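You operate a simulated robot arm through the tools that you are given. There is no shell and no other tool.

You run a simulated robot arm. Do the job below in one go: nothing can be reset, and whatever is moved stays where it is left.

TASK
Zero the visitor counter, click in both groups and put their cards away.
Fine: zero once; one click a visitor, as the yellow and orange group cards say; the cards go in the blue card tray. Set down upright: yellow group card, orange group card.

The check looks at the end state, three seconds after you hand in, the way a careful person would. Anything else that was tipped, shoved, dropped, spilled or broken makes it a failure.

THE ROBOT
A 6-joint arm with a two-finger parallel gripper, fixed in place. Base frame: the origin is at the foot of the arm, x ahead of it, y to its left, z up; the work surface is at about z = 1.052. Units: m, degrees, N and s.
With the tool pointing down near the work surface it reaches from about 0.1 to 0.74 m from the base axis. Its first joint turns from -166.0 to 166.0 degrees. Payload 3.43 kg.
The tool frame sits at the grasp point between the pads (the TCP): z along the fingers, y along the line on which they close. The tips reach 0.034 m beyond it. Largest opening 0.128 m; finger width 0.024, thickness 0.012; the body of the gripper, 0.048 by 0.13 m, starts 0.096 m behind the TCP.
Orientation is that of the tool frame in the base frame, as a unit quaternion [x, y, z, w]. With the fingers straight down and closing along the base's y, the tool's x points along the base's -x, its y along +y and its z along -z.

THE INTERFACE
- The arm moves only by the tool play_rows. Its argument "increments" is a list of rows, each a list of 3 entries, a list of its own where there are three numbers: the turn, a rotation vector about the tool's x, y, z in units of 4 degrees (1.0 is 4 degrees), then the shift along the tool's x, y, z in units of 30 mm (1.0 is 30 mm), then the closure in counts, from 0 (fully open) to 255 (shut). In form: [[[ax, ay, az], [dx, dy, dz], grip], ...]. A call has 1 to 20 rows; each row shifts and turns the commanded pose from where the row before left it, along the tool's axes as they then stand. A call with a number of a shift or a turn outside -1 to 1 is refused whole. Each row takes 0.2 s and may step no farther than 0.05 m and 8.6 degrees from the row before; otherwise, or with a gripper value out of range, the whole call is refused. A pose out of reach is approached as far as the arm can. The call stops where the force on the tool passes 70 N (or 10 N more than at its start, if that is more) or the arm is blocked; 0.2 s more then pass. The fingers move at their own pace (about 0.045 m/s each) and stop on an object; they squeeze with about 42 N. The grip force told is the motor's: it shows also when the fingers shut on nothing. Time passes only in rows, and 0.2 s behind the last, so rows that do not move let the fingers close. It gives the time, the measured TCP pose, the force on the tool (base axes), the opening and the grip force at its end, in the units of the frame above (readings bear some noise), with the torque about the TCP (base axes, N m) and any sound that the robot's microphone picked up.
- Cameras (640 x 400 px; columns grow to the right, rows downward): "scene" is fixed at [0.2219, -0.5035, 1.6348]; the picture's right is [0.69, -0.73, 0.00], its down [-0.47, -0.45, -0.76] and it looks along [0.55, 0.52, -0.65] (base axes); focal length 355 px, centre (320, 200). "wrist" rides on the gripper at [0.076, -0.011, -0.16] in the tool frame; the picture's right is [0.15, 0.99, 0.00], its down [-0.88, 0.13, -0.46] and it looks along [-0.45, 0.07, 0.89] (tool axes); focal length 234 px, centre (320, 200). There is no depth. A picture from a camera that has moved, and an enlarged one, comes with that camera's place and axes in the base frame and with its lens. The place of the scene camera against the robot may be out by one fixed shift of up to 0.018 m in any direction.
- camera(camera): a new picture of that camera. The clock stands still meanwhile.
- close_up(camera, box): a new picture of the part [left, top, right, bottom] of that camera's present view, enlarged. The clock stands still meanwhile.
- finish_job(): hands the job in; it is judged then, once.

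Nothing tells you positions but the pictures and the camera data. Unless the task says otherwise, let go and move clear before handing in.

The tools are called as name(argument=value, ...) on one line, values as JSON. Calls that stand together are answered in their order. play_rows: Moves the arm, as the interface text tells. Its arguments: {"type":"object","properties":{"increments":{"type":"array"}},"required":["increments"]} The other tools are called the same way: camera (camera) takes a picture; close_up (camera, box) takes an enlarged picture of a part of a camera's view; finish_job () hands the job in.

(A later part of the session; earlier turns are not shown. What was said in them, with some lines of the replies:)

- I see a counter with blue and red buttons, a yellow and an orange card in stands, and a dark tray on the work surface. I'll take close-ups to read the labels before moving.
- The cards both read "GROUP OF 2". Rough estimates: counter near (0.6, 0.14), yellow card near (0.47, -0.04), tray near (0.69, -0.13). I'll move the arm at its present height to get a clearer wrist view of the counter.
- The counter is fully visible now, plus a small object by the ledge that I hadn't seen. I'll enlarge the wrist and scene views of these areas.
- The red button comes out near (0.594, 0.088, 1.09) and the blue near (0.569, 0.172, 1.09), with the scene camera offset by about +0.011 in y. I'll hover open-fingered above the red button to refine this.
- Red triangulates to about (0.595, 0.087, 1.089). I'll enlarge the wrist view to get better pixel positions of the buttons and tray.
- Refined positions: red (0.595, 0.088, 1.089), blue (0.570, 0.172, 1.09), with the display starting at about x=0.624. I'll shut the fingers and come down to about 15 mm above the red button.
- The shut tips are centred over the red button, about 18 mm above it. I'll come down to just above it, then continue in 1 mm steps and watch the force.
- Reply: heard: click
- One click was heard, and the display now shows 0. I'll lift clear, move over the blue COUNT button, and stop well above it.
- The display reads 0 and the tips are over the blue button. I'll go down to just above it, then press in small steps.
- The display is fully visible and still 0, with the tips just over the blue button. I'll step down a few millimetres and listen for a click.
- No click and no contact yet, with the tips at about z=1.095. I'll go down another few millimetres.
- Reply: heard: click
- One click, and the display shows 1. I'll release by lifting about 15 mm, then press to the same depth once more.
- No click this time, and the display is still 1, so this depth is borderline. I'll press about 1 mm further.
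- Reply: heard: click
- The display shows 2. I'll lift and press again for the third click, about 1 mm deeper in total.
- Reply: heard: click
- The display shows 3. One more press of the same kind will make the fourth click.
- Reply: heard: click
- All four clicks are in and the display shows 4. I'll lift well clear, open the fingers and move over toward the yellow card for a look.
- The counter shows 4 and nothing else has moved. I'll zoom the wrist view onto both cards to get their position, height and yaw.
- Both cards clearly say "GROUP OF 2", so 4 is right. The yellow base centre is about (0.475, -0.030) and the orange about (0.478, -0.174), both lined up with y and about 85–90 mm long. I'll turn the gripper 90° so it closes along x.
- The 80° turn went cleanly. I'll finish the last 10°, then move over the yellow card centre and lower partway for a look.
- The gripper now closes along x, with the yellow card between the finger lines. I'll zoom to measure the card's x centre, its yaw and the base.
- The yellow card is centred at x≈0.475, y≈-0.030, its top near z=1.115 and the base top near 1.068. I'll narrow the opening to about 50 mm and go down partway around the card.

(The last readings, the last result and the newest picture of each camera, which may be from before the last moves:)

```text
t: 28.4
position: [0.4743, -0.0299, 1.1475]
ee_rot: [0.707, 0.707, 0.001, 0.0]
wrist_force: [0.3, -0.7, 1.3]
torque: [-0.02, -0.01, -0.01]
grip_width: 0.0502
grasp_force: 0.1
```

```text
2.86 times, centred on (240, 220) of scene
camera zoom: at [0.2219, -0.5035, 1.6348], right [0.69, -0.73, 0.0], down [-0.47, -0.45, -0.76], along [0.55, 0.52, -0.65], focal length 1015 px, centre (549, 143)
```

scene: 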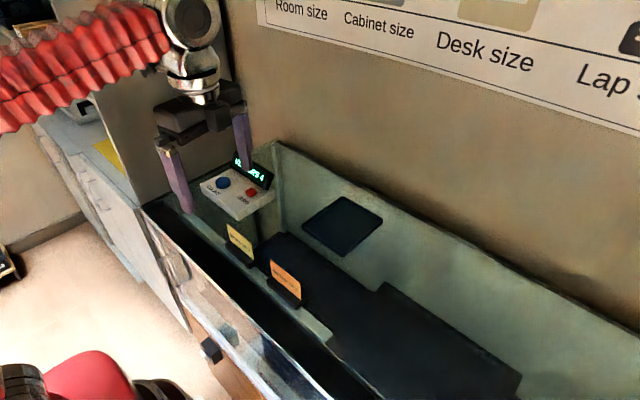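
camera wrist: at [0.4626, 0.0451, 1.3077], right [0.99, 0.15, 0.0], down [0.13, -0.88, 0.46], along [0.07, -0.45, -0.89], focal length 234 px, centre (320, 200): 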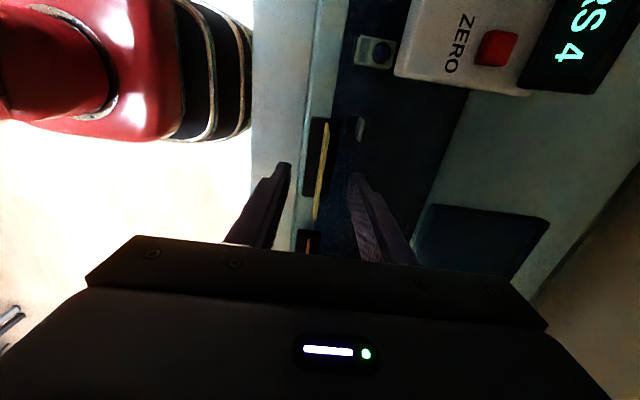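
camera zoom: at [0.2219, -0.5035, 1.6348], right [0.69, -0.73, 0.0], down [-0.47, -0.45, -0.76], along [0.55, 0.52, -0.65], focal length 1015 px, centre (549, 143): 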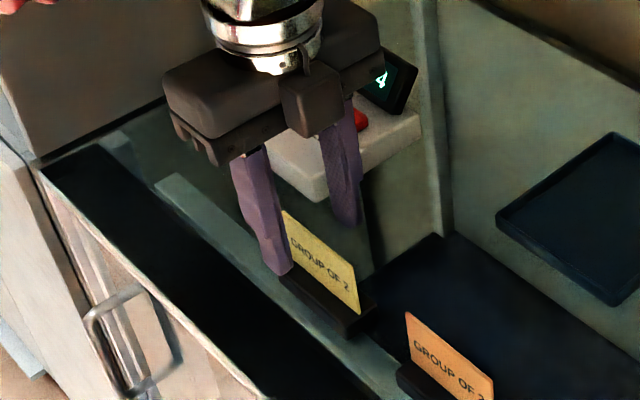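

Alignment looks right, with the card between the fingers and clear on both sides. I'll lower until the tips are about 8 mm above the base top, watching the force.

play_rows(increments=[[[0, 0, 0], [0, 0, 0.3], 155], [[0, 0, 0], [0, 0, 0.3], 155], [[0, 0, 0], [0, 0, 0.3], 155], [[0, 0, 0], [0, 0, 0.3], 155], [[0, 0, 0], [0, 0, 0], 155]])

close_up(camera="wrist", box=[240, 90, 400, 250])

close_up(camera="scene", box=[190, 180, 300, 290])

```text
t: 29.6
position: [0.4763, -0.0284, 1.1128]
ee_rot: [0.707, 0.707, 0.0, 0.001]
wrist_force: [0.4, 1.2, -0.1]
torque: [0.0, -0.04, 0.01]
grip_width: 0.0502
grasp_force: 0.1
```

```text
2.50 times, centred on (320, 170) of wrist
camera zoom: at [0.4637, 0.0453, 1.2728], right [0.99, 0.15, 0.0], down [0.13, -0.88, 0.46], along [0.07, -0.45, -0.89], focal length 585 px, centre (320, 275)
```

zoom: 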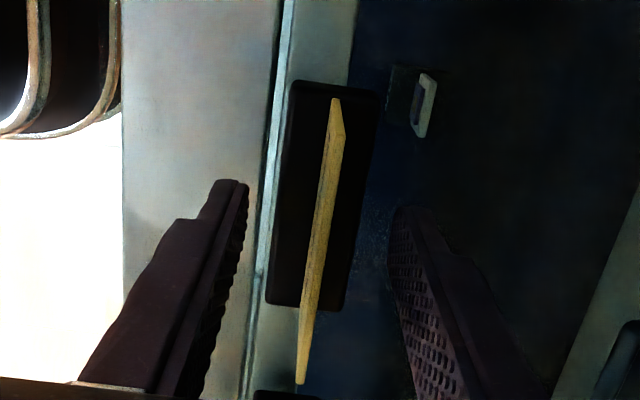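

```text
3.64 times, centred on (245, 235) of scene
camera zoom: at [0.2219, -0.5035, 1.6348], right [0.69, -0.73, 0.0], down [-0.47, -0.45, -0.76], along [0.55, 0.52, -0.65], focal length 1292 px, centre (593, 73)
```

zoom: 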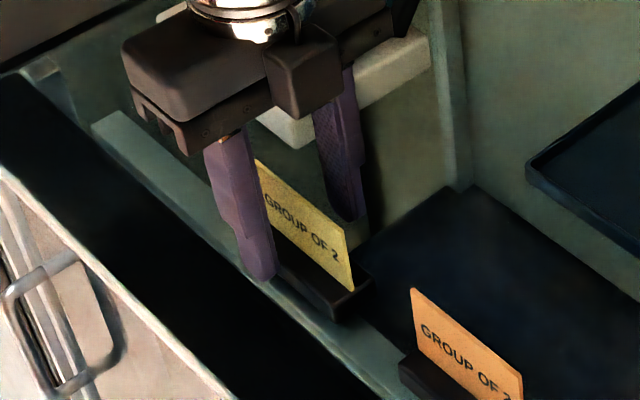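

Both fingers straddle the card, clear of the base. I'll close on the card and check the grip.

play_rows(increments=[[[0, 0, 0], [0, 0, 0], 255], [[0, 0, 0], [0, 0, 0], 255], [[0, 0, 0], [0, 0, 0], 255], [[0, 0, 0], [0, 0, 0], 255], [[0, 0, 0], [0, 0, 0], 255], [[0, 0, 0], [0, 0, 0], 255], [[0, 0, 0], [0, 0, 0], 255]])

close_up(camera="scene", box=[190, 180, 300, 290])

close_up(camera="wrist", box=[240, 90, 400, 250])

```text
t: 31.2
position: [0.4755, -0.0289, 1.1121]
ee_rot: [0.707, 0.707, 0.0, 0.0]
wrist_force: [0.3, 0.0, -0.7]
torque: [0.02, -0.01, -0.03]
grip_width: 0.0022
grasp_force: 37.0
```

```text
3.64 times, centred on (245, 235) of scene
camera zoom: at [0.2219, -0.5035, 1.6348], right [0.69, -0.73, 0.0], down [-0.47, -0.45, -0.76], along [0.55, 0.52, -0.65], focal length 1292 px, centre (593, 73)
```

zoom: 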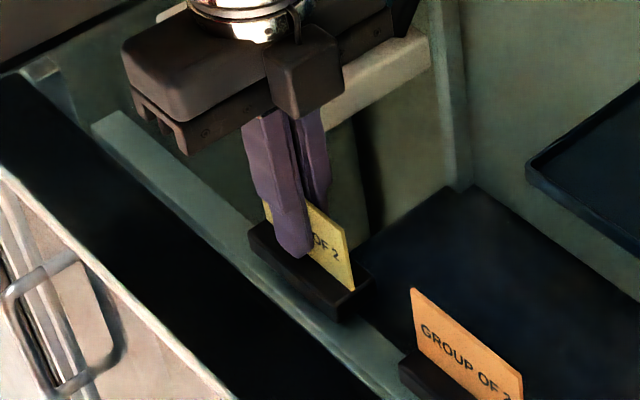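

```text
2.50 times, centred on (320, 170) of wrist
camera zoom: at [0.4637, 0.0453, 1.2729], right [0.99, 0.15, 0.0], down [0.13, -0.88, 0.46], along [0.07, -0.45, -0.89], focal length 585 px, centre (320, 275)
```

zoom: 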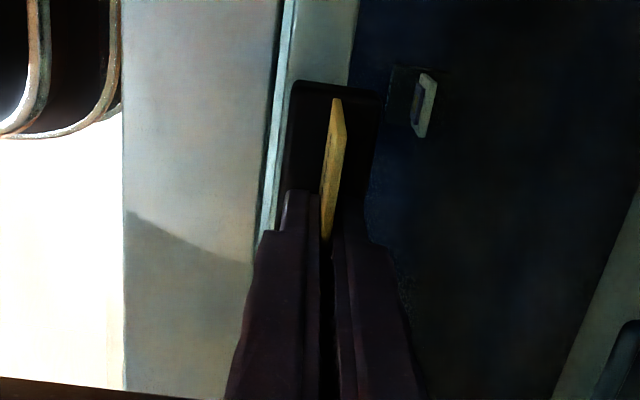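

The fingers hold the card, with a 2.2 mm gap. I'll lift slowly by 12 mm and check that the base comes along.

play_rows(increments=[[[0, 0, 0], [0, 0, -0.1], 255], [[0, 0, 0], [0, 0, -0.1], 255], [[0, 0, 0], [0, 0, -0.1], 255], [[0, 0, 0], [0, 0, -0.1], 255], [[0, 0, 0], [0, 0, 0], 255]])

close_up(camera="scene", box=[190, 180, 300, 290])

```text
t: 32.4
position: [0.4749, -0.029, 1.1245]
ee_rot: [0.707, 0.707, 0.0, 0.0]
wrist_force: [-0.5, 0.4, -0.4]
torque: [-0.02, -0.01, -0.02]
grip_width: 0.0022
grasp_force: 36.7
```

```text
3.64 times, centred on (245, 235) of scene
camera zoom: at [0.2219, -0.5035, 1.6348], right [0.69, -0.73, 0.0], down [-0.47, -0.45, -0.76], along [0.55, 0.52, -0.65], focal length 1292 px, centre (593, 73)
```

zoom: 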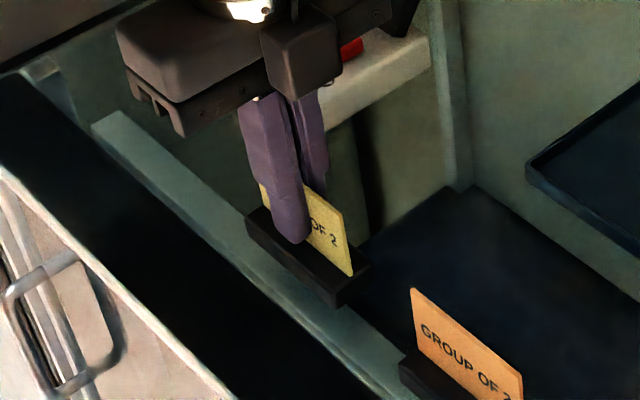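

The card and base lift as one piece. I'll raise it to a safe height, carry it to above the far half of the tray (x≈0.712, y≈-0.131), and check there before lowering.

play_rows(increments=[[[0, 0, 0], [0, 0, -0.5], 255], [[0, 0, 0], [0, 0, -0.8], 255], [[0, 0, 0], [0, 0, -0.8], 255], [[0, 0, 0], [0, 0, -0.4], 255], [[0, 0, 0], [-0.34, 0.4, 0], 255], [[0, 0, 0], [-0.34, 0.8, 0], 255], [[0, 0, 0], [-0.34, 0.8, 0], 255], [[0, 0, 0], [-0.34, 0.8, 0], 255], [[0, 0, 0], [-0.34, 0.8, 0], 255], [[0, 0, 0], [-0.34, 0.8, 0], 255], [[0, 0, 0], [-0.34, 0.8, 0], 255], [[0, 0, 0], [-0.34, 0.8, 0], 255], [[0, 0, 0], [-0.34, 0.8, 0], 255], [[0, 0, 0], [-0.34, 0.8, 0], 255], [[0, 0, 0], [0, 0.3, 0], 255], [[0, 0, 0], [0, 0, 0], 255], [[0, 0, 0], [0, 0, 0], 255]])

camera(camera="wrist")

camera(camera="scene")

```text
t: 36.0
position: [0.6944, -0.1278, 1.1862]
ee_rot: [0.707, 0.707, 0.0, 0.0]
wrist_force: [0.1, 0.7, -0.1]
torque: [0.03, 0.0, 0.01]
grip_width: 0.0019
grasp_force: 36.9
out of reach, approached as far as the arm can: row 14, 15
```

```text
taken
camera wrist: at [0.6831, -0.053, 1.3469], right [0.99, 0.15, 0.0], down [0.13, -0.88, 0.46], along [0.07, -0.45, -0.89], focal length 234 px, centre (320, 200)
```

wrist: 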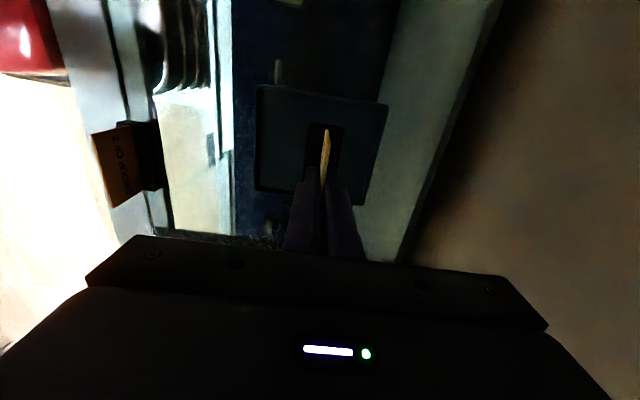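

```text
taken
```

scene: 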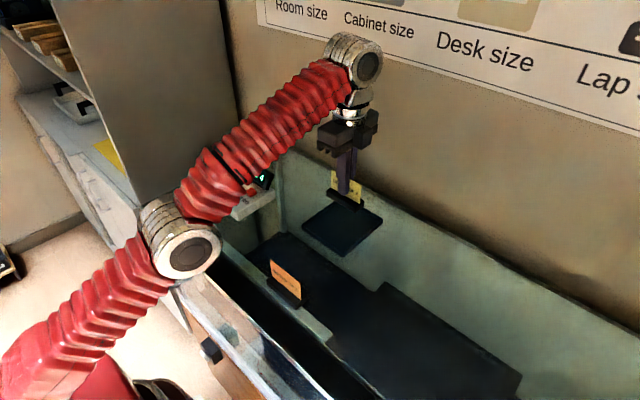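

That pose was just beyond reach at this height, and the arm stopped at (0.694, -0.128), with the card safely held above the tray. I'll lower 20 mm and pull x back slightly to see where the arm settles.

play_rows(increments=[[[0, 0, 0], [0, -0.2, 0.3], 255], [[0, 0, 0], [0, -0.2, 0.3], 255], [[0, 0, 0], [0, 0, 0], 255], [[0, 0, 0], [0, 0, 0], 255]])

close_up(camera="scene", box=[280, 120, 420, 280])

```text
t: 37.0
position: [0.6825, -0.1286, 1.1699]
ee_rot: [0.706, 0.708, 0.0, 0.0]
wrist_force: [0.7, -0.4, -0.8]
torque: [-0.01, 0.01, -0.03]
grip_width: 0.0021
grasp_force: 36.8
```

```text
2.50 times, centred on (350, 200) of scene
camera zoom: at [0.2219, -0.5035, 1.6348], right [0.69, -0.73, 0.0], down [-0.47, -0.45, -0.76], along [0.55, 0.52, -0.65], focal length 888 px, centre (245, 200)
```

zoom: 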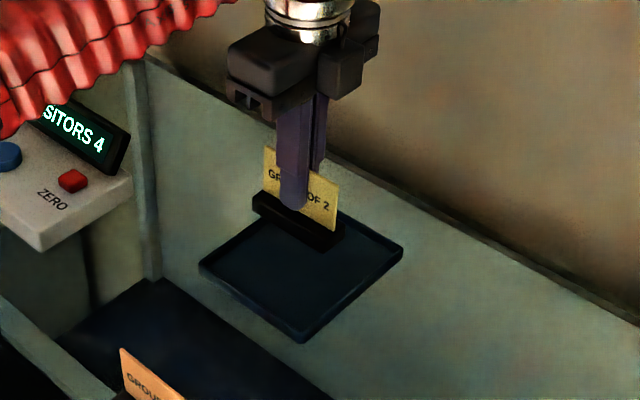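

The command now follows the actual position. I'll lower while keeping the base above the tray rim, then shift forward to x≈0.70 and check.

play_rows(increments=[[[0, 0, 0], [0, 0, 0.5], 255], [[0, 0, 0], [0, 0, 0.5], 255], [[0, 0, 0], [-0.04, 0.29, 0], 255], [[0, 0, 0], [-0.04, 0.29, 0], 255], [[0, 0, 0], [0, 0, 0], 255], [[0, 0, 0], [0, 0, 0], 255]])

close_up(camera="scene", box=[280, 120, 420, 280])

close_up(camera="wrist", box=[220, 70, 420, 230])

```text
t: 38.4
position: [0.6986, -0.1298, 1.1392]
ee_rot: [0.707, 0.708, -0.001, -0.001]
wrist_force: [-0.1, 0.3, -0.7]
torque: [0.02, -0.03, 0.0]
grip_width: 0.0023
grasp_force: 36.9
```

```text
2.50 times, centred on (350, 200) of scene
camera zoom: at [0.2219, -0.5035, 1.6348], right [0.69, -0.73, 0.0], down [-0.47, -0.45, -0.76], along [0.55, 0.52, -0.65], focal length 888 px, centre (245, 200)
```

zoom: 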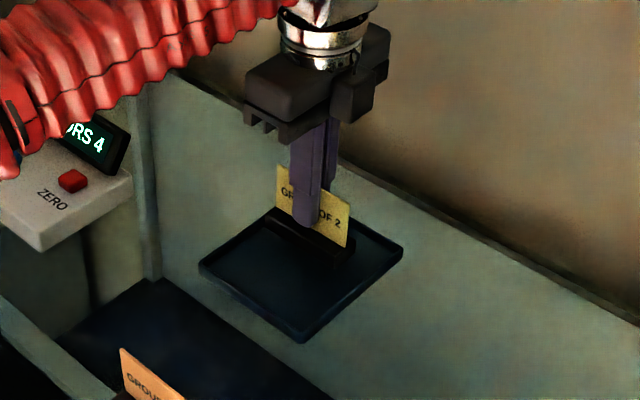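

```text
2.50 times, centred on (320, 150) of wrist
camera zoom: at [0.6876, -0.055, 1.3002], right [0.99, 0.15, 0.0], down [0.13, -0.88, 0.46], along [0.07, -0.45, -0.89], focal length 585 px, centre (320, 325)
```

zoom: 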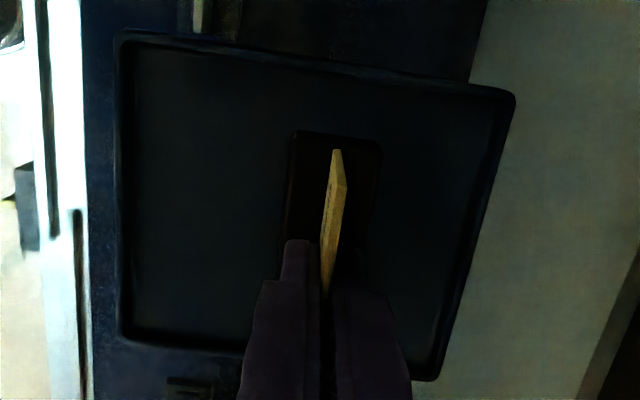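

The held card is centred over the tray, which spans about x 0.616–0.764 and y -0.196 to -0.068. I'll lower it inside, watching the force for contact with the tray floor.

play_rows(increments=[[[0, 0, 0], [0, 0, 0.2], 255], [[0, 0, 0], [0, 0, 0.2], 255], [[0, 0, 0], [0, 0, 0.2], 255], [[0, 0, 0], [0, 0, 0.1], 255], [[0, 0, 0], [0, 0, 0], 255]])

close_up(camera="scene", box=[290, 160, 400, 270])

```text
t: 39.6
position: [0.6997, -0.1294, 1.117]
ee_rot: [0.708, 0.707, -0.001, 0.001]
wrist_force: [-0.3, 0.6, -0.5]
torque: [0.03, -0.01, 0.0]
grip_width: 0.002
grasp_force: 37.1
```

```text
3.64 times, centred on (345, 215) of scene
camera zoom: at [0.2219, -0.5035, 1.6348], right [0.69, -0.73, 0.0], down [-0.47, -0.45, -0.76], along [0.55, 0.52, -0.65], focal length 1292 px, centre (229, 146)
```

zoom: 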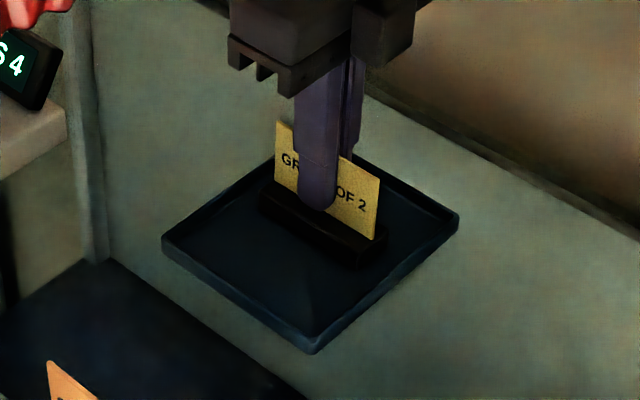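

The base is inside the tray, just above the floor. I'll step down 1 mm at a time to feel contact.

play_rows(increments=[[[0, 0, 0], [0, 0, 0.034], 255], [[0, 0, 0], [0, 0, 0.034], 255], [[0, 0, 0], [0, 0, 0], 255]])

close_up(camera="scene", box=[320, 190, 380, 240])

```text
t: 40.4
position: [0.7008, -0.13, 1.116]
ee_rot: [0.707, 0.707, 0.0, 0.0]
wrist_force: [0.1, 1.5, 1.6]
torque: [0.0, -0.01, 0.01]
grip_width: 0.0021
grasp_force: 37.3
```

```text
8.00 times, centred on (350, 215) of scene
camera zoom: at [0.2219, -0.5035, 1.6348], right [0.69, -0.73, 0.0], down [-0.47, -0.45, -0.76], along [0.55, 0.52, -0.65], focal length 2842 px, centre (80, 80)
```

zoom: 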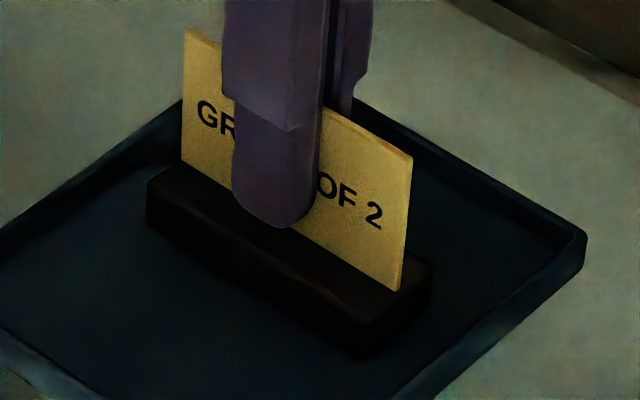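

There's a hint of contact, with 1.6 N upward. One more millimetre will confirm it.

play_rows(increments=[[[0, 0, 0], [0, 0, 0.034], 255], [[0, 0, 0], [0, 0, 0], 255]])

```text
t: 41.0
position: [0.6999, -0.1296, 1.1159]
ee_rot: [0.707, 0.708, 0.002, 0.001]
wrist_force: [-0.3, -0.3, 12.9]
torque: [0.08, 0.08, 0.05]
grip_width: 0.0018
grasp_force: 36.9
```

Contact is firm at 12.9 N. I'll back off slightly to relieve it, open the fingers a little, and check before lifting.

play_rows(increments=[[[0, 0, 0], [0, 0, -0.025], 255], [[0, 0, 0], [0, 0, 0], 255], [[0, 0, 0], [0, 0, 0], 185], [[0, 0, 0], [0, 0, 0], 185], [[0, 0, 0], [0, 0, 0], 185], [[0, 0, 0], [0, 0, 0], 185], [[0, 0, 0], [0, 0, 0], 185]])

close_up(camera="scene", box=[300, 160, 400, 260])

close_up(camera="wrist", box=[220, 70, 420, 230])

```text
t: 42.6
position: [0.7012, -0.1292, 1.1156]
ee_rot: [0.707, 0.707, 0.0, 0.001]
wrist_force: [0.0, -0.4, 0.6]
torque: [-0.03, -0.02, -0.01]
grip_width: 0.0353
grasp_force: 0.1
```

```text
4.00 times, centred on (350, 210) of scene
camera zoom: at [0.2219, -0.5035, 1.6348], right [0.69, -0.73, 0.0], down [-0.47, -0.45, -0.76], along [0.55, 0.52, -0.65], focal length 1421 px, centre (200, 160)
```

zoom: 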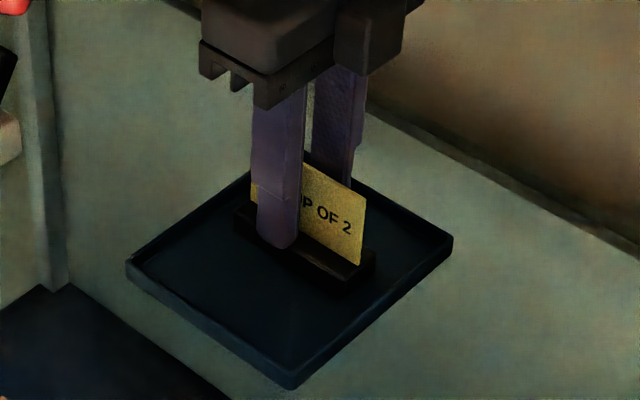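

```text
2.50 times, centred on (320, 150) of wrist
camera zoom: at [0.6888, -0.0549, 1.2761], right [0.99, 0.15, 0.0], down [0.13, -0.88, 0.46], along [0.07, -0.45, -0.89], focal length 585 px, centre (320, 325)
```

zoom: 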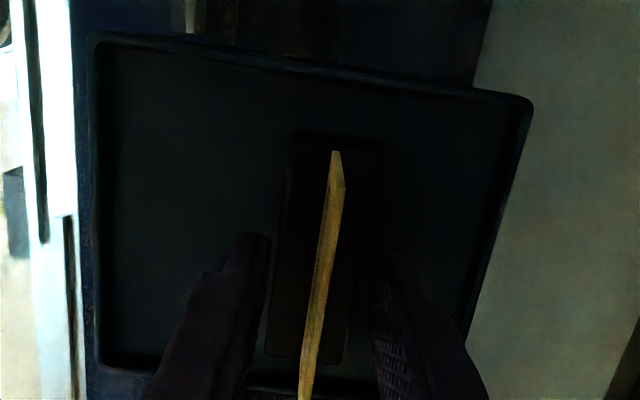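

The yellow card stands upright in the tray, and the fingers are clear of it. I'll lift straight up, retreat, and move above the orange card at about (0.4755, -0.172).

play_rows(increments=[[[0, 0, 0], [0, 0, -0.3], 185], [[0, 0, 0], [0, 0, -0.5], 185], [[0, 0, 0], [0, 0, -0.6], 185], [[0, 0, 0], [0, 0, -0.6], 185], [[0, 0, 0], [-0.15, -0.6, 0], 155], [[0, 0, 0], [-0.15, -0.9, 0], 155], [[0, 0, 0], [-0.15, -0.9, 0], 155], [[0, 0, 0], [-0.15, -0.9, 0], 155], [[0, 0, 0], [-0.15, -0.9, 0], 155], [[0, 0, 0], [-0.15, -0.9, 0], 155], [[0, 0, 0], [-0.15, -0.9, 0], 155], [[0, 0, 0], [-0.15, -0.9, 0], 155], [[0, 0, 0], [-0.23, -0.55, 0], 155], [[0, 0, 0], [0, 0, 0], 155], [[0, 0, 0], [0, 0, 0], 155]])

camera(camera="wrist")

camera(camera="scene")

```text
t: 45.8
position: [0.4768, -0.1726, 1.1773]
ee_rot: [0.707, 0.707, 0.0, 0.0]
wrist_force: [0.2, -1.0, -0.1]
torque: [0.0, -0.04, 0.0]
grip_width: 0.0503
grasp_force: 0.0
```

```text
taken
camera wrist: at [0.4648, -0.0978, 1.3372], right [0.99, 0.15, 0.0], down [0.13, -0.88, 0.46], along [0.07, -0.45, -0.89], focal length 234 px, centre (320, 200)
```

wrist: 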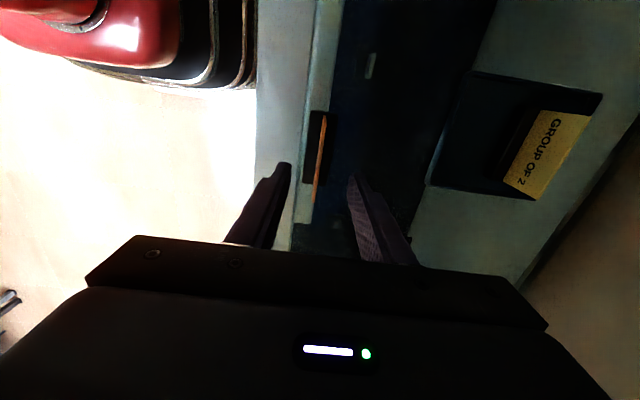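

```text
taken
```

scene: 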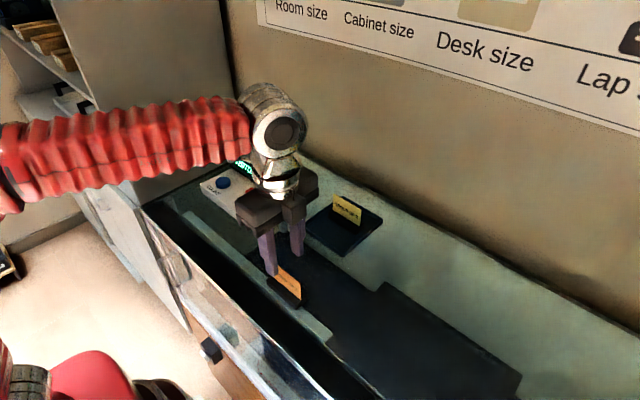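

The yellow card stands in the tray and I'm above the orange card. I'll zoom in to confirm alignment before descending.

close_up(camera="wrist", box=[260, 95, 380, 215])

close_up(camera="scene", box=[300, 170, 400, 270])

```text
3.33 times, centred on (320, 155) of wrist
camera zoom: at [0.4648, -0.0978, 1.3372], right [0.99, 0.15, 0.0], down [0.13, -0.88, 0.46], along [0.07, -0.45, -0.89], focal length 781 px, centre (320, 350)
```

zoom: 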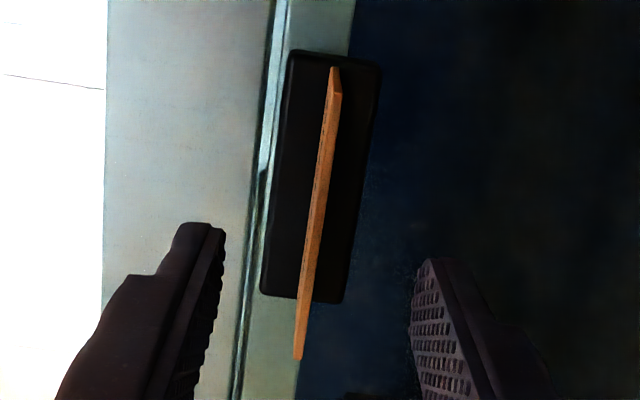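

```text
4.00 times, centred on (350, 220) of scene
camera zoom: at [0.2219, -0.5035, 1.6348], right [0.69, -0.73, 0.0], down [-0.47, -0.45, -0.76], along [0.55, 0.52, -0.65], focal length 1421 px, centre (200, 120)
```

zoom: 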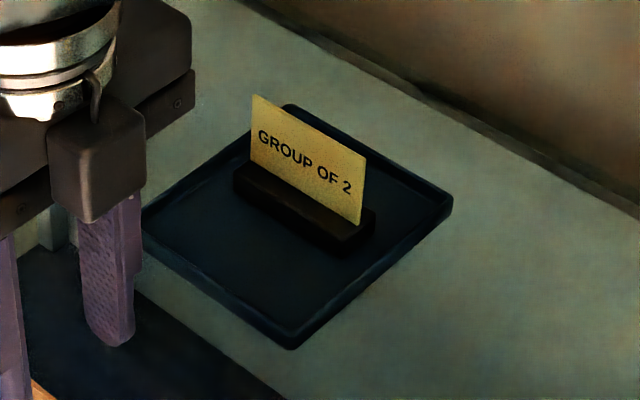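

Aligned: the card centre is at (0.4756, -0.1725) and the TCP matches. I'll descend around the card and close on it.

play_rows(increments=[[[0, 0, 0], [0, 0, 0.4], 155], [[0, 0, 0], [0, 0, 0.5], 155], [[0, 0, 0], [0, 0, 0.5], 155], [[0, 0, 0], [0, 0, 0.4], 155], [[0, 0, 0], [0, 0, 0.36], 155], [[0, 0, 0], [0, 0, 0], 155]])

close_up(camera="scene", box=[230, 210, 340, 320])

close_up(camera="wrist", box=[240, 90, 400, 250])

```text
t: 47.2
position: [0.4763, -0.1716, 1.1118]
ee_rot: [0.708, 0.707, -0.001, 0.0]
wrist_force: [0.6, -0.2, -0.3]
torque: [0.02, 0.01, -0.02]
grip_width: 0.05
grasp_force: 0.2
```

```text
3.64 times, centred on (285, 265) of scene
camera zoom: at [0.2219, -0.5035, 1.6348], right [0.69, -0.73, 0.0], down [-0.47, -0.45, -0.76], along [0.55, 0.52, -0.65], focal length 1292 px, centre (447, -36)
```

zoom: 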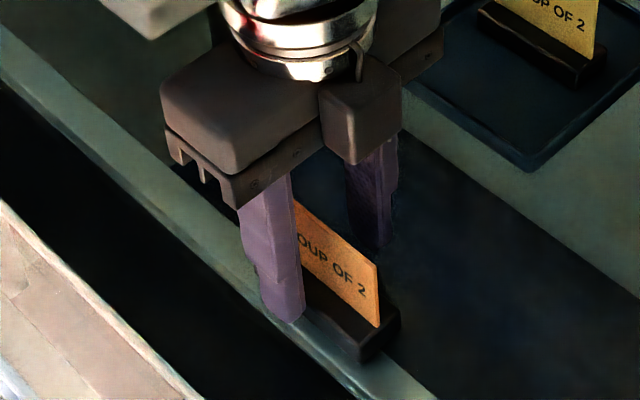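

```text
2.50 times, centred on (320, 170) of wrist
camera zoom: at [0.4642, -0.0986, 1.2724], right [0.99, 0.15, 0.0], down [0.13, -0.88, 0.46], along [0.07, -0.45, -0.89], focal length 585 px, centre (320, 275)
```

zoom: 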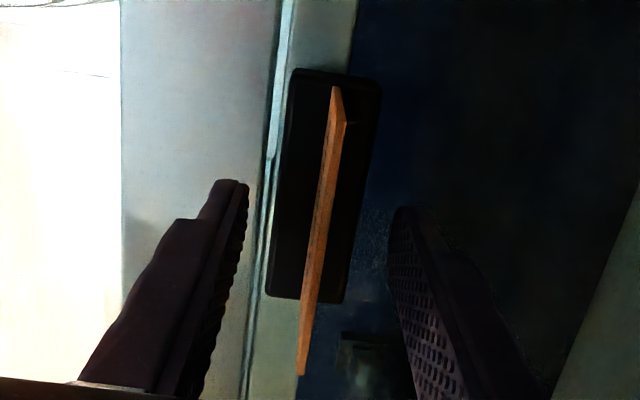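

The fingers straddle the orange card just as they did the yellow one. I'll close, then lift 12 mm.

play_rows(increments=[[[0, 0, 0], [0, 0, 0], 255], [[0, 0, 0], [0, 0, 0], 255], [[0, 0, 0], [0, 0, 0], 255], [[0, 0, 0], [0, 0, 0], 255], [[0, 0, 0], [0, 0, 0], 255], [[0, 0, 0], [0, 0, 0], 255], [[0, 0, 0], [0, 0, 0], 255], [[0, 0, 0], [0, 0, -0.1], 255], [[0, 0, 0], [0, 0, -0.1], 255], [[0, 0, 0], [0, 0, -0.1], 255], [[0, 0, 0], [0, 0, -0.1], 255], [[0, 0, 0], [0, 0, 0], 255]])

close_up(camera="scene", box=[230, 210, 340, 320])

```text
t: 49.8
position: [0.4772, -0.1725, 1.1243]
ee_rot: [0.708, 0.707, 0.0, -0.001]
wrist_force: [0.6, -0.1, -0.9]
torque: [-0.06, 0.01, 0.0]
grip_width: 0.0021
grasp_force: 36.8
```

```text
3.64 times, centred on (285, 265) of scene
camera zoom: at [0.2219, -0.5035, 1.6348], right [0.69, -0.73, 0.0], down [-0.47, -0.45, -0.76], along [0.55, 0.52, -0.65], focal length 1292 px, centre (447, -36)
```

zoom: 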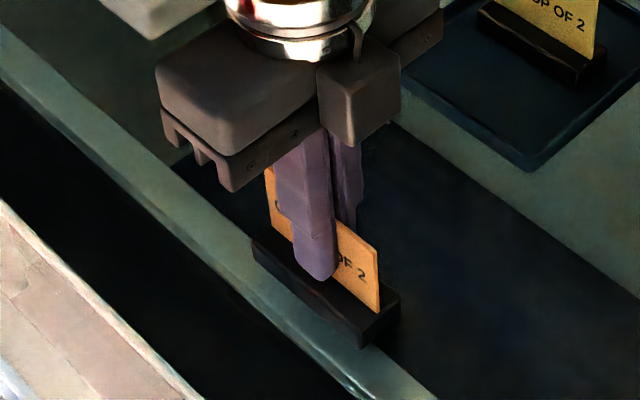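

The orange card and base lift together. I'll raise and carry it above the near half of the tray, at x≈0.648, y≈-0.131.

play_rows(increments=[[[0, 0, 0], [0, 0, -0.5], 255], [[0, 0, 0], [0, 0, -0.7], 255], [[0, 0, 0], [0, 0, -0.6], 255], [[0, 0, 0], [0.15, 0.4, 0], 255], [[0, 0, 0], [0.2, 0.75, 0], 255], [[0, 0, 0], [0.2, 0.75, 0], 255], [[0, 0, 0], [0.2, 0.75, 0], 255], [[0, 0, 0], [0.2, 0.75, 0], 255], [[0, 0, 0], [0.2, 0.75, 0], 255], [[0, 0, 0], [0.2, 0.75, 0], 255], [[0, 0, 0], [0.03, 0.8, 0], 255], [[0, 0, 0], [0, 0, 0], 255], [[0, 0, 0], [0, 0, 0], 255]])

camera(camera="wrist")

close_up(camera="scene", box=[270, 110, 420, 270])

```text
t: 52.6
position: [0.6483, -0.1332, 1.1774]
ee_rot: [0.707, 0.707, -0.001, 0.0]
wrist_force: [-1.2, 0.0, -0.5]
torque: [0.02, 0.0, 0.04]
grip_width: 0.0023
grasp_force: 36.9
```

```text
taken
camera wrist: at [0.6359, -0.058, 1.3383], right [0.99, 0.15, 0.0], down [0.13, -0.88, 0.46], along [0.07, -0.45, -0.89], focal length 234 px, centre (320, 200)
```

wrist: 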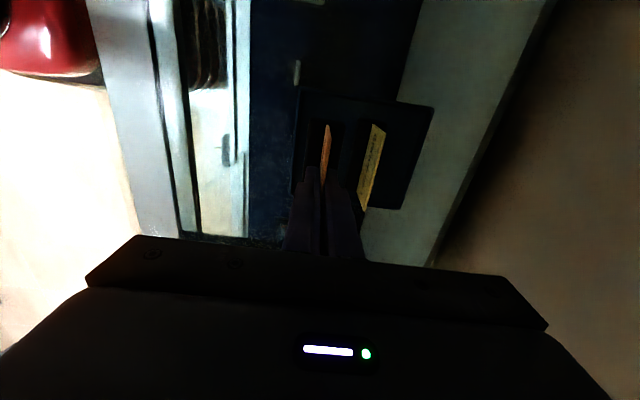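

```text
2.50 times, centred on (345, 190) of scene
camera zoom: at [0.2219, -0.5035, 1.6348], right [0.69, -0.73, 0.0], down [-0.47, -0.45, -0.76], along [0.55, 0.52, -0.65], focal length 888 px, centre (258, 225)
```

zoom: 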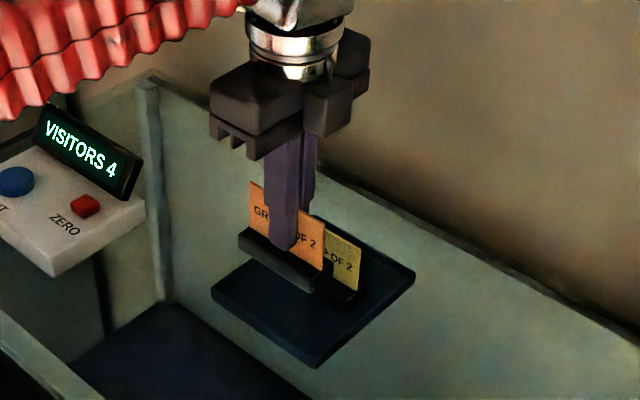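

The orange card is over the near half of the tray with the yellow one well clear behind it. I'll lower partway and check.

play_rows(increments=[[[0, 0, 0], [0.03, 0, 0.4], 255], [[0, 0, 0], [0, 0, 0.5], 255], [[0, 0, 0], [0, 0, 0.5], 255], [[0, 0, 0], [0, 0, 0], 255]])

close_up(camera="wrist", box=[240, 70, 440, 230])

close_up(camera="scene", box=[290, 160, 400, 270])

```text
t: 53.6
position: [0.6471, -0.131, 1.1346]
ee_rot: [0.708, 0.707, 0.0, 0.0]
wrist_force: [-0.6, 0.4, 0.6]
torque: [-0.02, 0.04, 0.0]
grip_width: 0.0023
grasp_force: 36.3
```

```text
2.50 times, centred on (340, 150) of wrist
camera zoom: at [0.635, -0.0568, 1.2948], right [0.99, 0.15, 0.0], down [0.13, -0.88, 0.46], along [0.07, -0.45, -0.89], focal length 585 px, centre (270, 325)
```

zoom: 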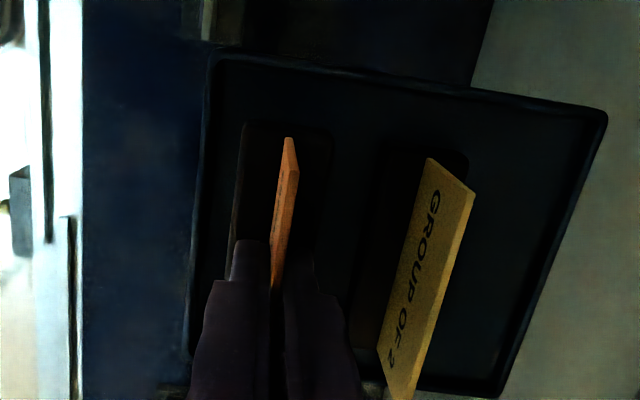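

```text
3.64 times, centred on (345, 215) of scene
camera zoom: at [0.2219, -0.5035, 1.6348], right [0.69, -0.73, 0.0], down [-0.47, -0.45, -0.76], along [0.55, 0.52, -0.65], focal length 1292 px, centre (229, 146)
```

zoom: 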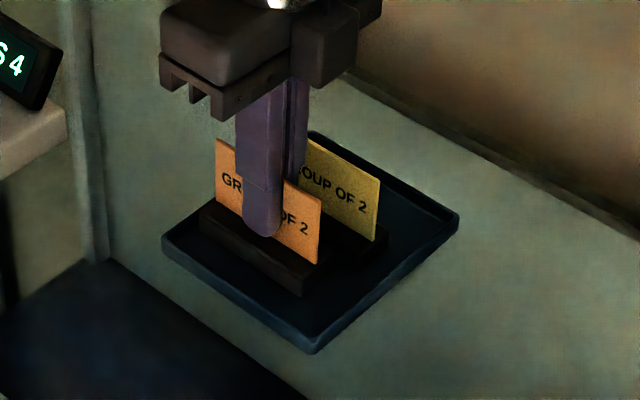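

Both bases fit with a gap between them and room to the rim. I'll lower to just above the floor, then step 1 mm at a time.

play_rows(increments=[[[0, 0, 0], [0, 0, 0.2], 255], [[0, 0, 0], [0, 0, 0.2], 255], [[0, 0, 0], [0, 0, 0.13], 255], [[0, 0, 0], [0, 0, 0], 255]])

play_rows(increments=[[[0, 0, 0], [0, 0, 0.034], 255], [[0, 0, 0], [0, 0, 0], 255]])

```text
t: 54.6
position: [0.6465, -0.1306, 1.1188]
ee_rot: [0.707, 0.707, -0.001, -0.001]
wrist_force: [-0.1, -0.3, 0.0]
torque: [-0.05, 0.0, 0.01]
grip_width: 0.0022
grasp_force: 36.5
```

```text
t: 55.2
position: [0.6466, -0.1313, 1.1182]
ee_rot: [0.707, 0.707, 0.0, 0.0]
wrist_force: [0.0, 0.0, 0.0]
torque: [-0.01, 0.03, -0.01]
grip_width: 0.0022
grasp_force: 36.3
```

No contact yet, so I'll step down another millimetre at a time.

play_rows(increments=[[[0, 0, 0], [0, 0, 0.034], 255], [[0, 0, 0], [0, 0, 0], 255]])

play_rows(increments=[[[0, 0, 0], [0, 0, 0.025], 255], [[0, 0, 0], [0, 0, 0], 255]])

```text
t: 55.8
position: [0.6474, -0.1311, 1.1173]
ee_rot: [0.707, 0.708, 0.001, 0.001]
wrist_force: [-0.2, -0.2, 0.1]
torque: [0.0, 0.01, 0.0]
grip_width: 0.002
grasp_force: 37.1
```

```text
t: 56.4
position: [0.6477, -0.1306, 1.1166]
ee_rot: [0.707, 0.707, 0.001, 0.0]
wrist_force: [0.4, 0.8, 0.6]
torque: [-0.04, 0.02, -0.02]
grip_width: 0.002
grasp_force: 36.8
```

play_rows(increments=[[[0, 0, 0], [0, 0, 0.025], 255], [[0, 0, 0], [0, 0, 0], 255]])

close_up(camera="scene", box=[300, 180, 380, 260])

```text
t: 57.0
position: [0.6483, -0.1305, 1.1168]
ee_rot: [0.707, 0.707, 0.0, 0.0]
wrist_force: [-0.3, -1.5, 4.1]
torque: [-0.01, 0.04, 0.03]
grip_width: 0.0021
grasp_force: 37.0
```

```text
5.00 times, centred on (340, 220) of scene
camera zoom: at [0.2219, -0.5035, 1.6348], right [0.69, -0.73, 0.0], down [-0.47, -0.45, -0.76], along [0.55, 0.52, -0.65], focal length 1776 px, centre (220, 100)
```

zoom: 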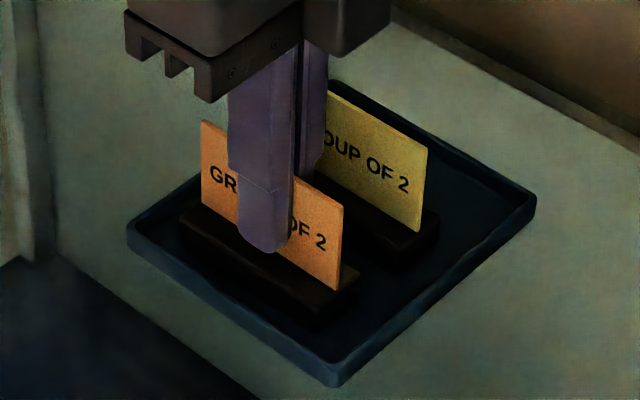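

The floor is touched at about 4 N. I'll open the fingers modestly, keeping clear of the yellow card, and check.

play_rows(increments=[[[0, 0, 0], [0, 0, 0], 195], [[0, 0, 0], [0, 0, 0], 195], [[0, 0, 0], [0, 0, 0], 195], [[0, 0, 0], [0, 0, 0], 195], [[0, 0, 0], [0, 0, 0], 195]])

close_up(camera="scene", box=[300, 180, 380, 260])

close_up(camera="wrist", box=[240, 70, 440, 230])

```text
t: 58.2
position: [0.6475, -0.1296, 1.1158]
ee_rot: [0.707, 0.707, 0.001, 0.001]
wrist_force: [0.4, 0.3, 0.2]
torque: [-0.02, -0.02, -0.01]
grip_width: 0.03
grasp_force: 0.1
```

```text
5.00 times, centred on (340, 220) of scene
camera zoom: at [0.2219, -0.5035, 1.6348], right [0.69, -0.73, 0.0], down [-0.47, -0.45, -0.76], along [0.55, 0.52, -0.65], focal length 1776 px, centre (220, 100)
```

zoom: 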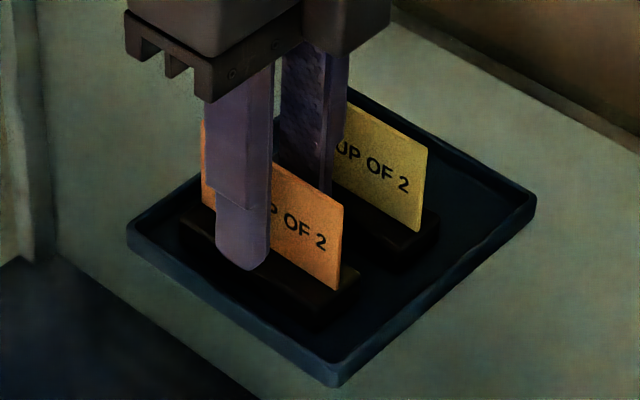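

```text
2.50 times, centred on (340, 150) of wrist
camera zoom: at [0.6355, -0.0558, 1.2766], right [0.99, 0.15, 0.0], down [0.13, -0.88, 0.46], along [0.07, -0.45, -0.89], focal length 585 px, centre (270, 325)
```

zoom: 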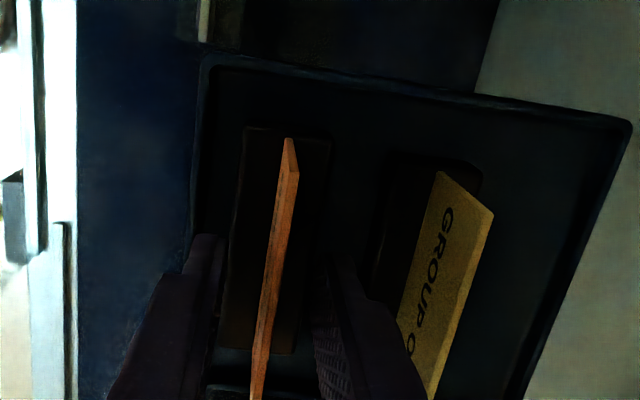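

Both cards stand upright in the tray and the fingers are free. I'll lift straight up and retreat clear toward the robot.

play_rows(increments=[[[0, 0, 0], [0, 0, -0.3], 195], [[0, 0, 0], [0, 0, -0.5], 195], [[0, 0, 0], [0, 0, -0.7], 195], [[0, 0, 0], [0, 0, -0.7], 195], [[0, 0, 0], [0, 0, -0.7], 195], [[0, 0, 0], [0, -0.6, -0.4], 195], [[0, 0, 0], [0, -0.9, -0.4], 195], [[0, 0, 0], [0, -0.9, -0.4], 195], [[0, 0, 0], [0, -0.9, -0.4], 195], [[0, 0, 0], [0, -0.9, -0.4], 195], [[0, 0, 0], [0, -0.9, -0.4], 195], [[0, 0, 0], [0, -0.9, 0], 195], [[0, 0, 0], [0, -0.6, 0], 195], [[0, 0, 0], [0, 0, 0], 195], [[0, 0, 0], [0, 0, 0], 195]])

camera(camera="scene")

close_up(camera="scene", box=[290, 170, 400, 270])

close_up(camera="scene", box=[190, 140, 300, 220])

camera(camera="wrist")

```text
t: 61.4
position: [0.4481, -0.1301, 1.2753]
ee_rot: [0.707, 0.708, 0.0, 0.0]
wrist_force: [-0.4, 0.2, -0.2]
torque: [-0.02, 0.03, 0.04]
grip_width: 0.0298
grasp_force: 0.1
```

```text
taken
```

scene: 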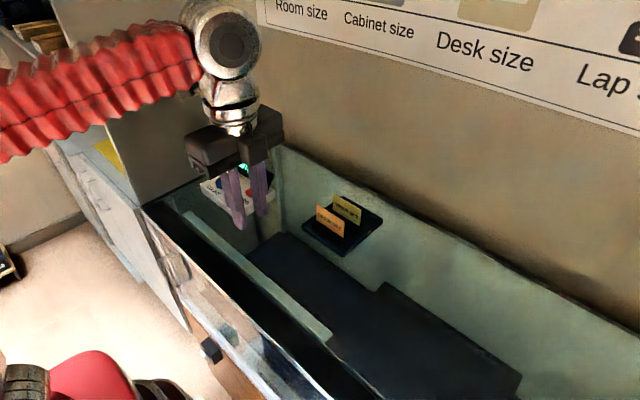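

```text
4.00 times, centred on (345, 220) of scene
camera zoom: at [0.2219, -0.5035, 1.6348], right [0.69, -0.73, 0.0], down [-0.47, -0.45, -0.76], along [0.55, 0.52, -0.65], focal length 1421 px, centre (220, 120)
```

zoom: 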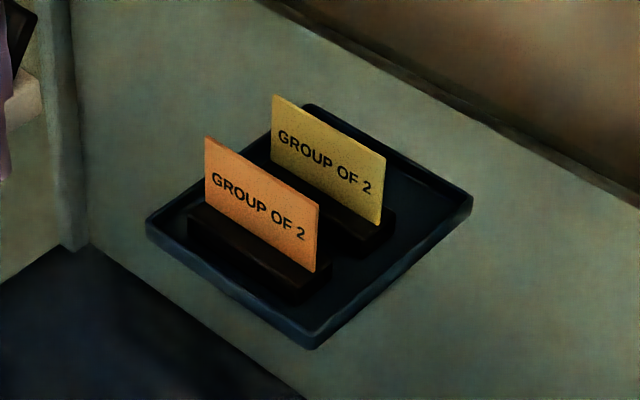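

```text
5.00 times, centred on (245, 180) of scene
camera zoom: at [0.2219, -0.5035, 1.6348], right [0.69, -0.73, 0.0], down [-0.47, -0.45, -0.76], along [0.55, 0.52, -0.65], focal length 1776 px, centre (695, 300)
```

zoom: 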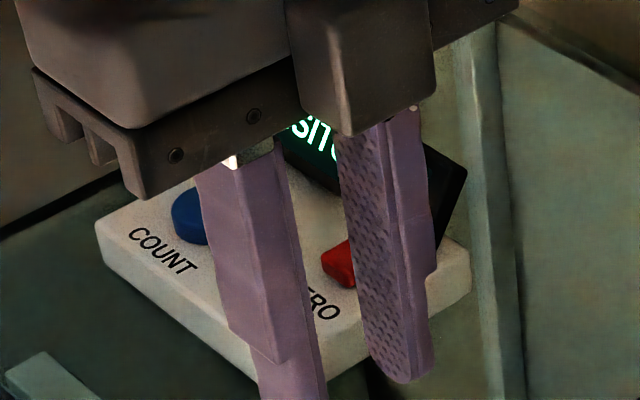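

```text
taken
camera wrist: at [0.4372, -0.0558, 1.4359], right [0.99, 0.15, 0.0], down [0.13, -0.88, 0.46], along [0.07, -0.45, -0.89], focal length 234 px, centre (320, 200)
```

wrist: 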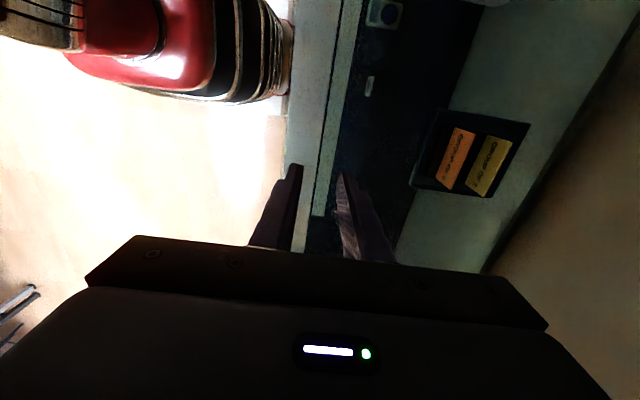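

Both cards stand upright in the tray. The gripper hides the display, so I'll move a little further back to confirm that it still reads 4.

play_rows(increments=[[[0, 0, 0], [0, -0.6, -0.6], 195], [[0, 0, 0], [0, -0.6, -0.6], 195], [[0, 0, 0], [0, -0.6, -0.6], 195], [[0, 0, 0], [0, -0.6, -0.6], 195], [[0, 0, 0], [0, 0, 0], 195], [[0, 0, 0], [0, 0, 0], 195]])

camera(camera="scene")

close_up(camera="scene", box=[190, 140, 300, 220])

```text
t: 62.8
position: [0.3777, -0.1305, 1.3468]
ee_rot: [0.707, 0.707, 0.0, 0.0]
wrist_force: [0.0, -0.4, 0.2]
torque: [0.01, 0.01, 0.03]
grip_width: 0.0302
grasp_force: 0.0
```

```text
taken
```

scene: 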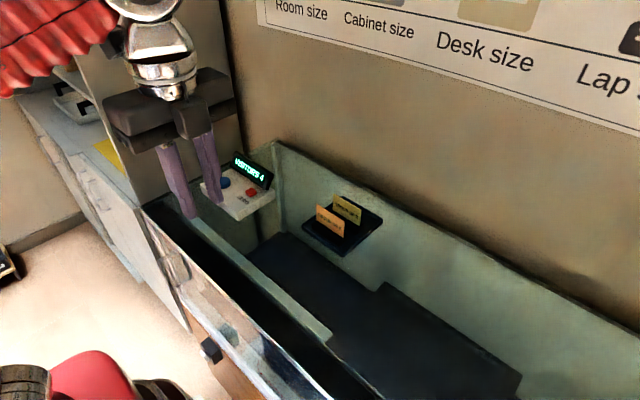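

```text
5.00 times, centred on (245, 180) of scene
camera zoom: at [0.2219, -0.5035, 1.6348], right [0.69, -0.73, 0.0], down [-0.47, -0.45, -0.76], along [0.55, 0.52, -0.65], focal length 1776 px, centre (695, 300)
```

zoom: 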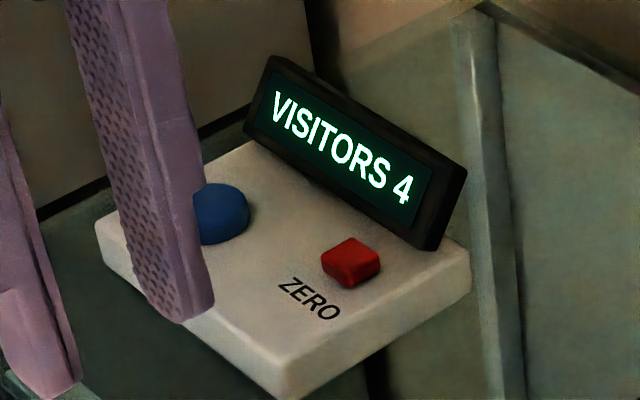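

The display reads VISITORS 4 and both cards stand upright in the tray. The arm has let go and is well clear, so I'm handing in.

finish_job()

```text
The job is handed in.
```

The job is handed in. The counter was zeroed once and clicked four times, and it read VISITORS 4 in my last picture. Both cards say "GROUP OF 2".

The yellow and orange cards stand upright in the blue tray, yellow at the back and orange in front. The gripper had let go and moved clear before I handed in, and in the last pictures nothing else had been moved or tipped.
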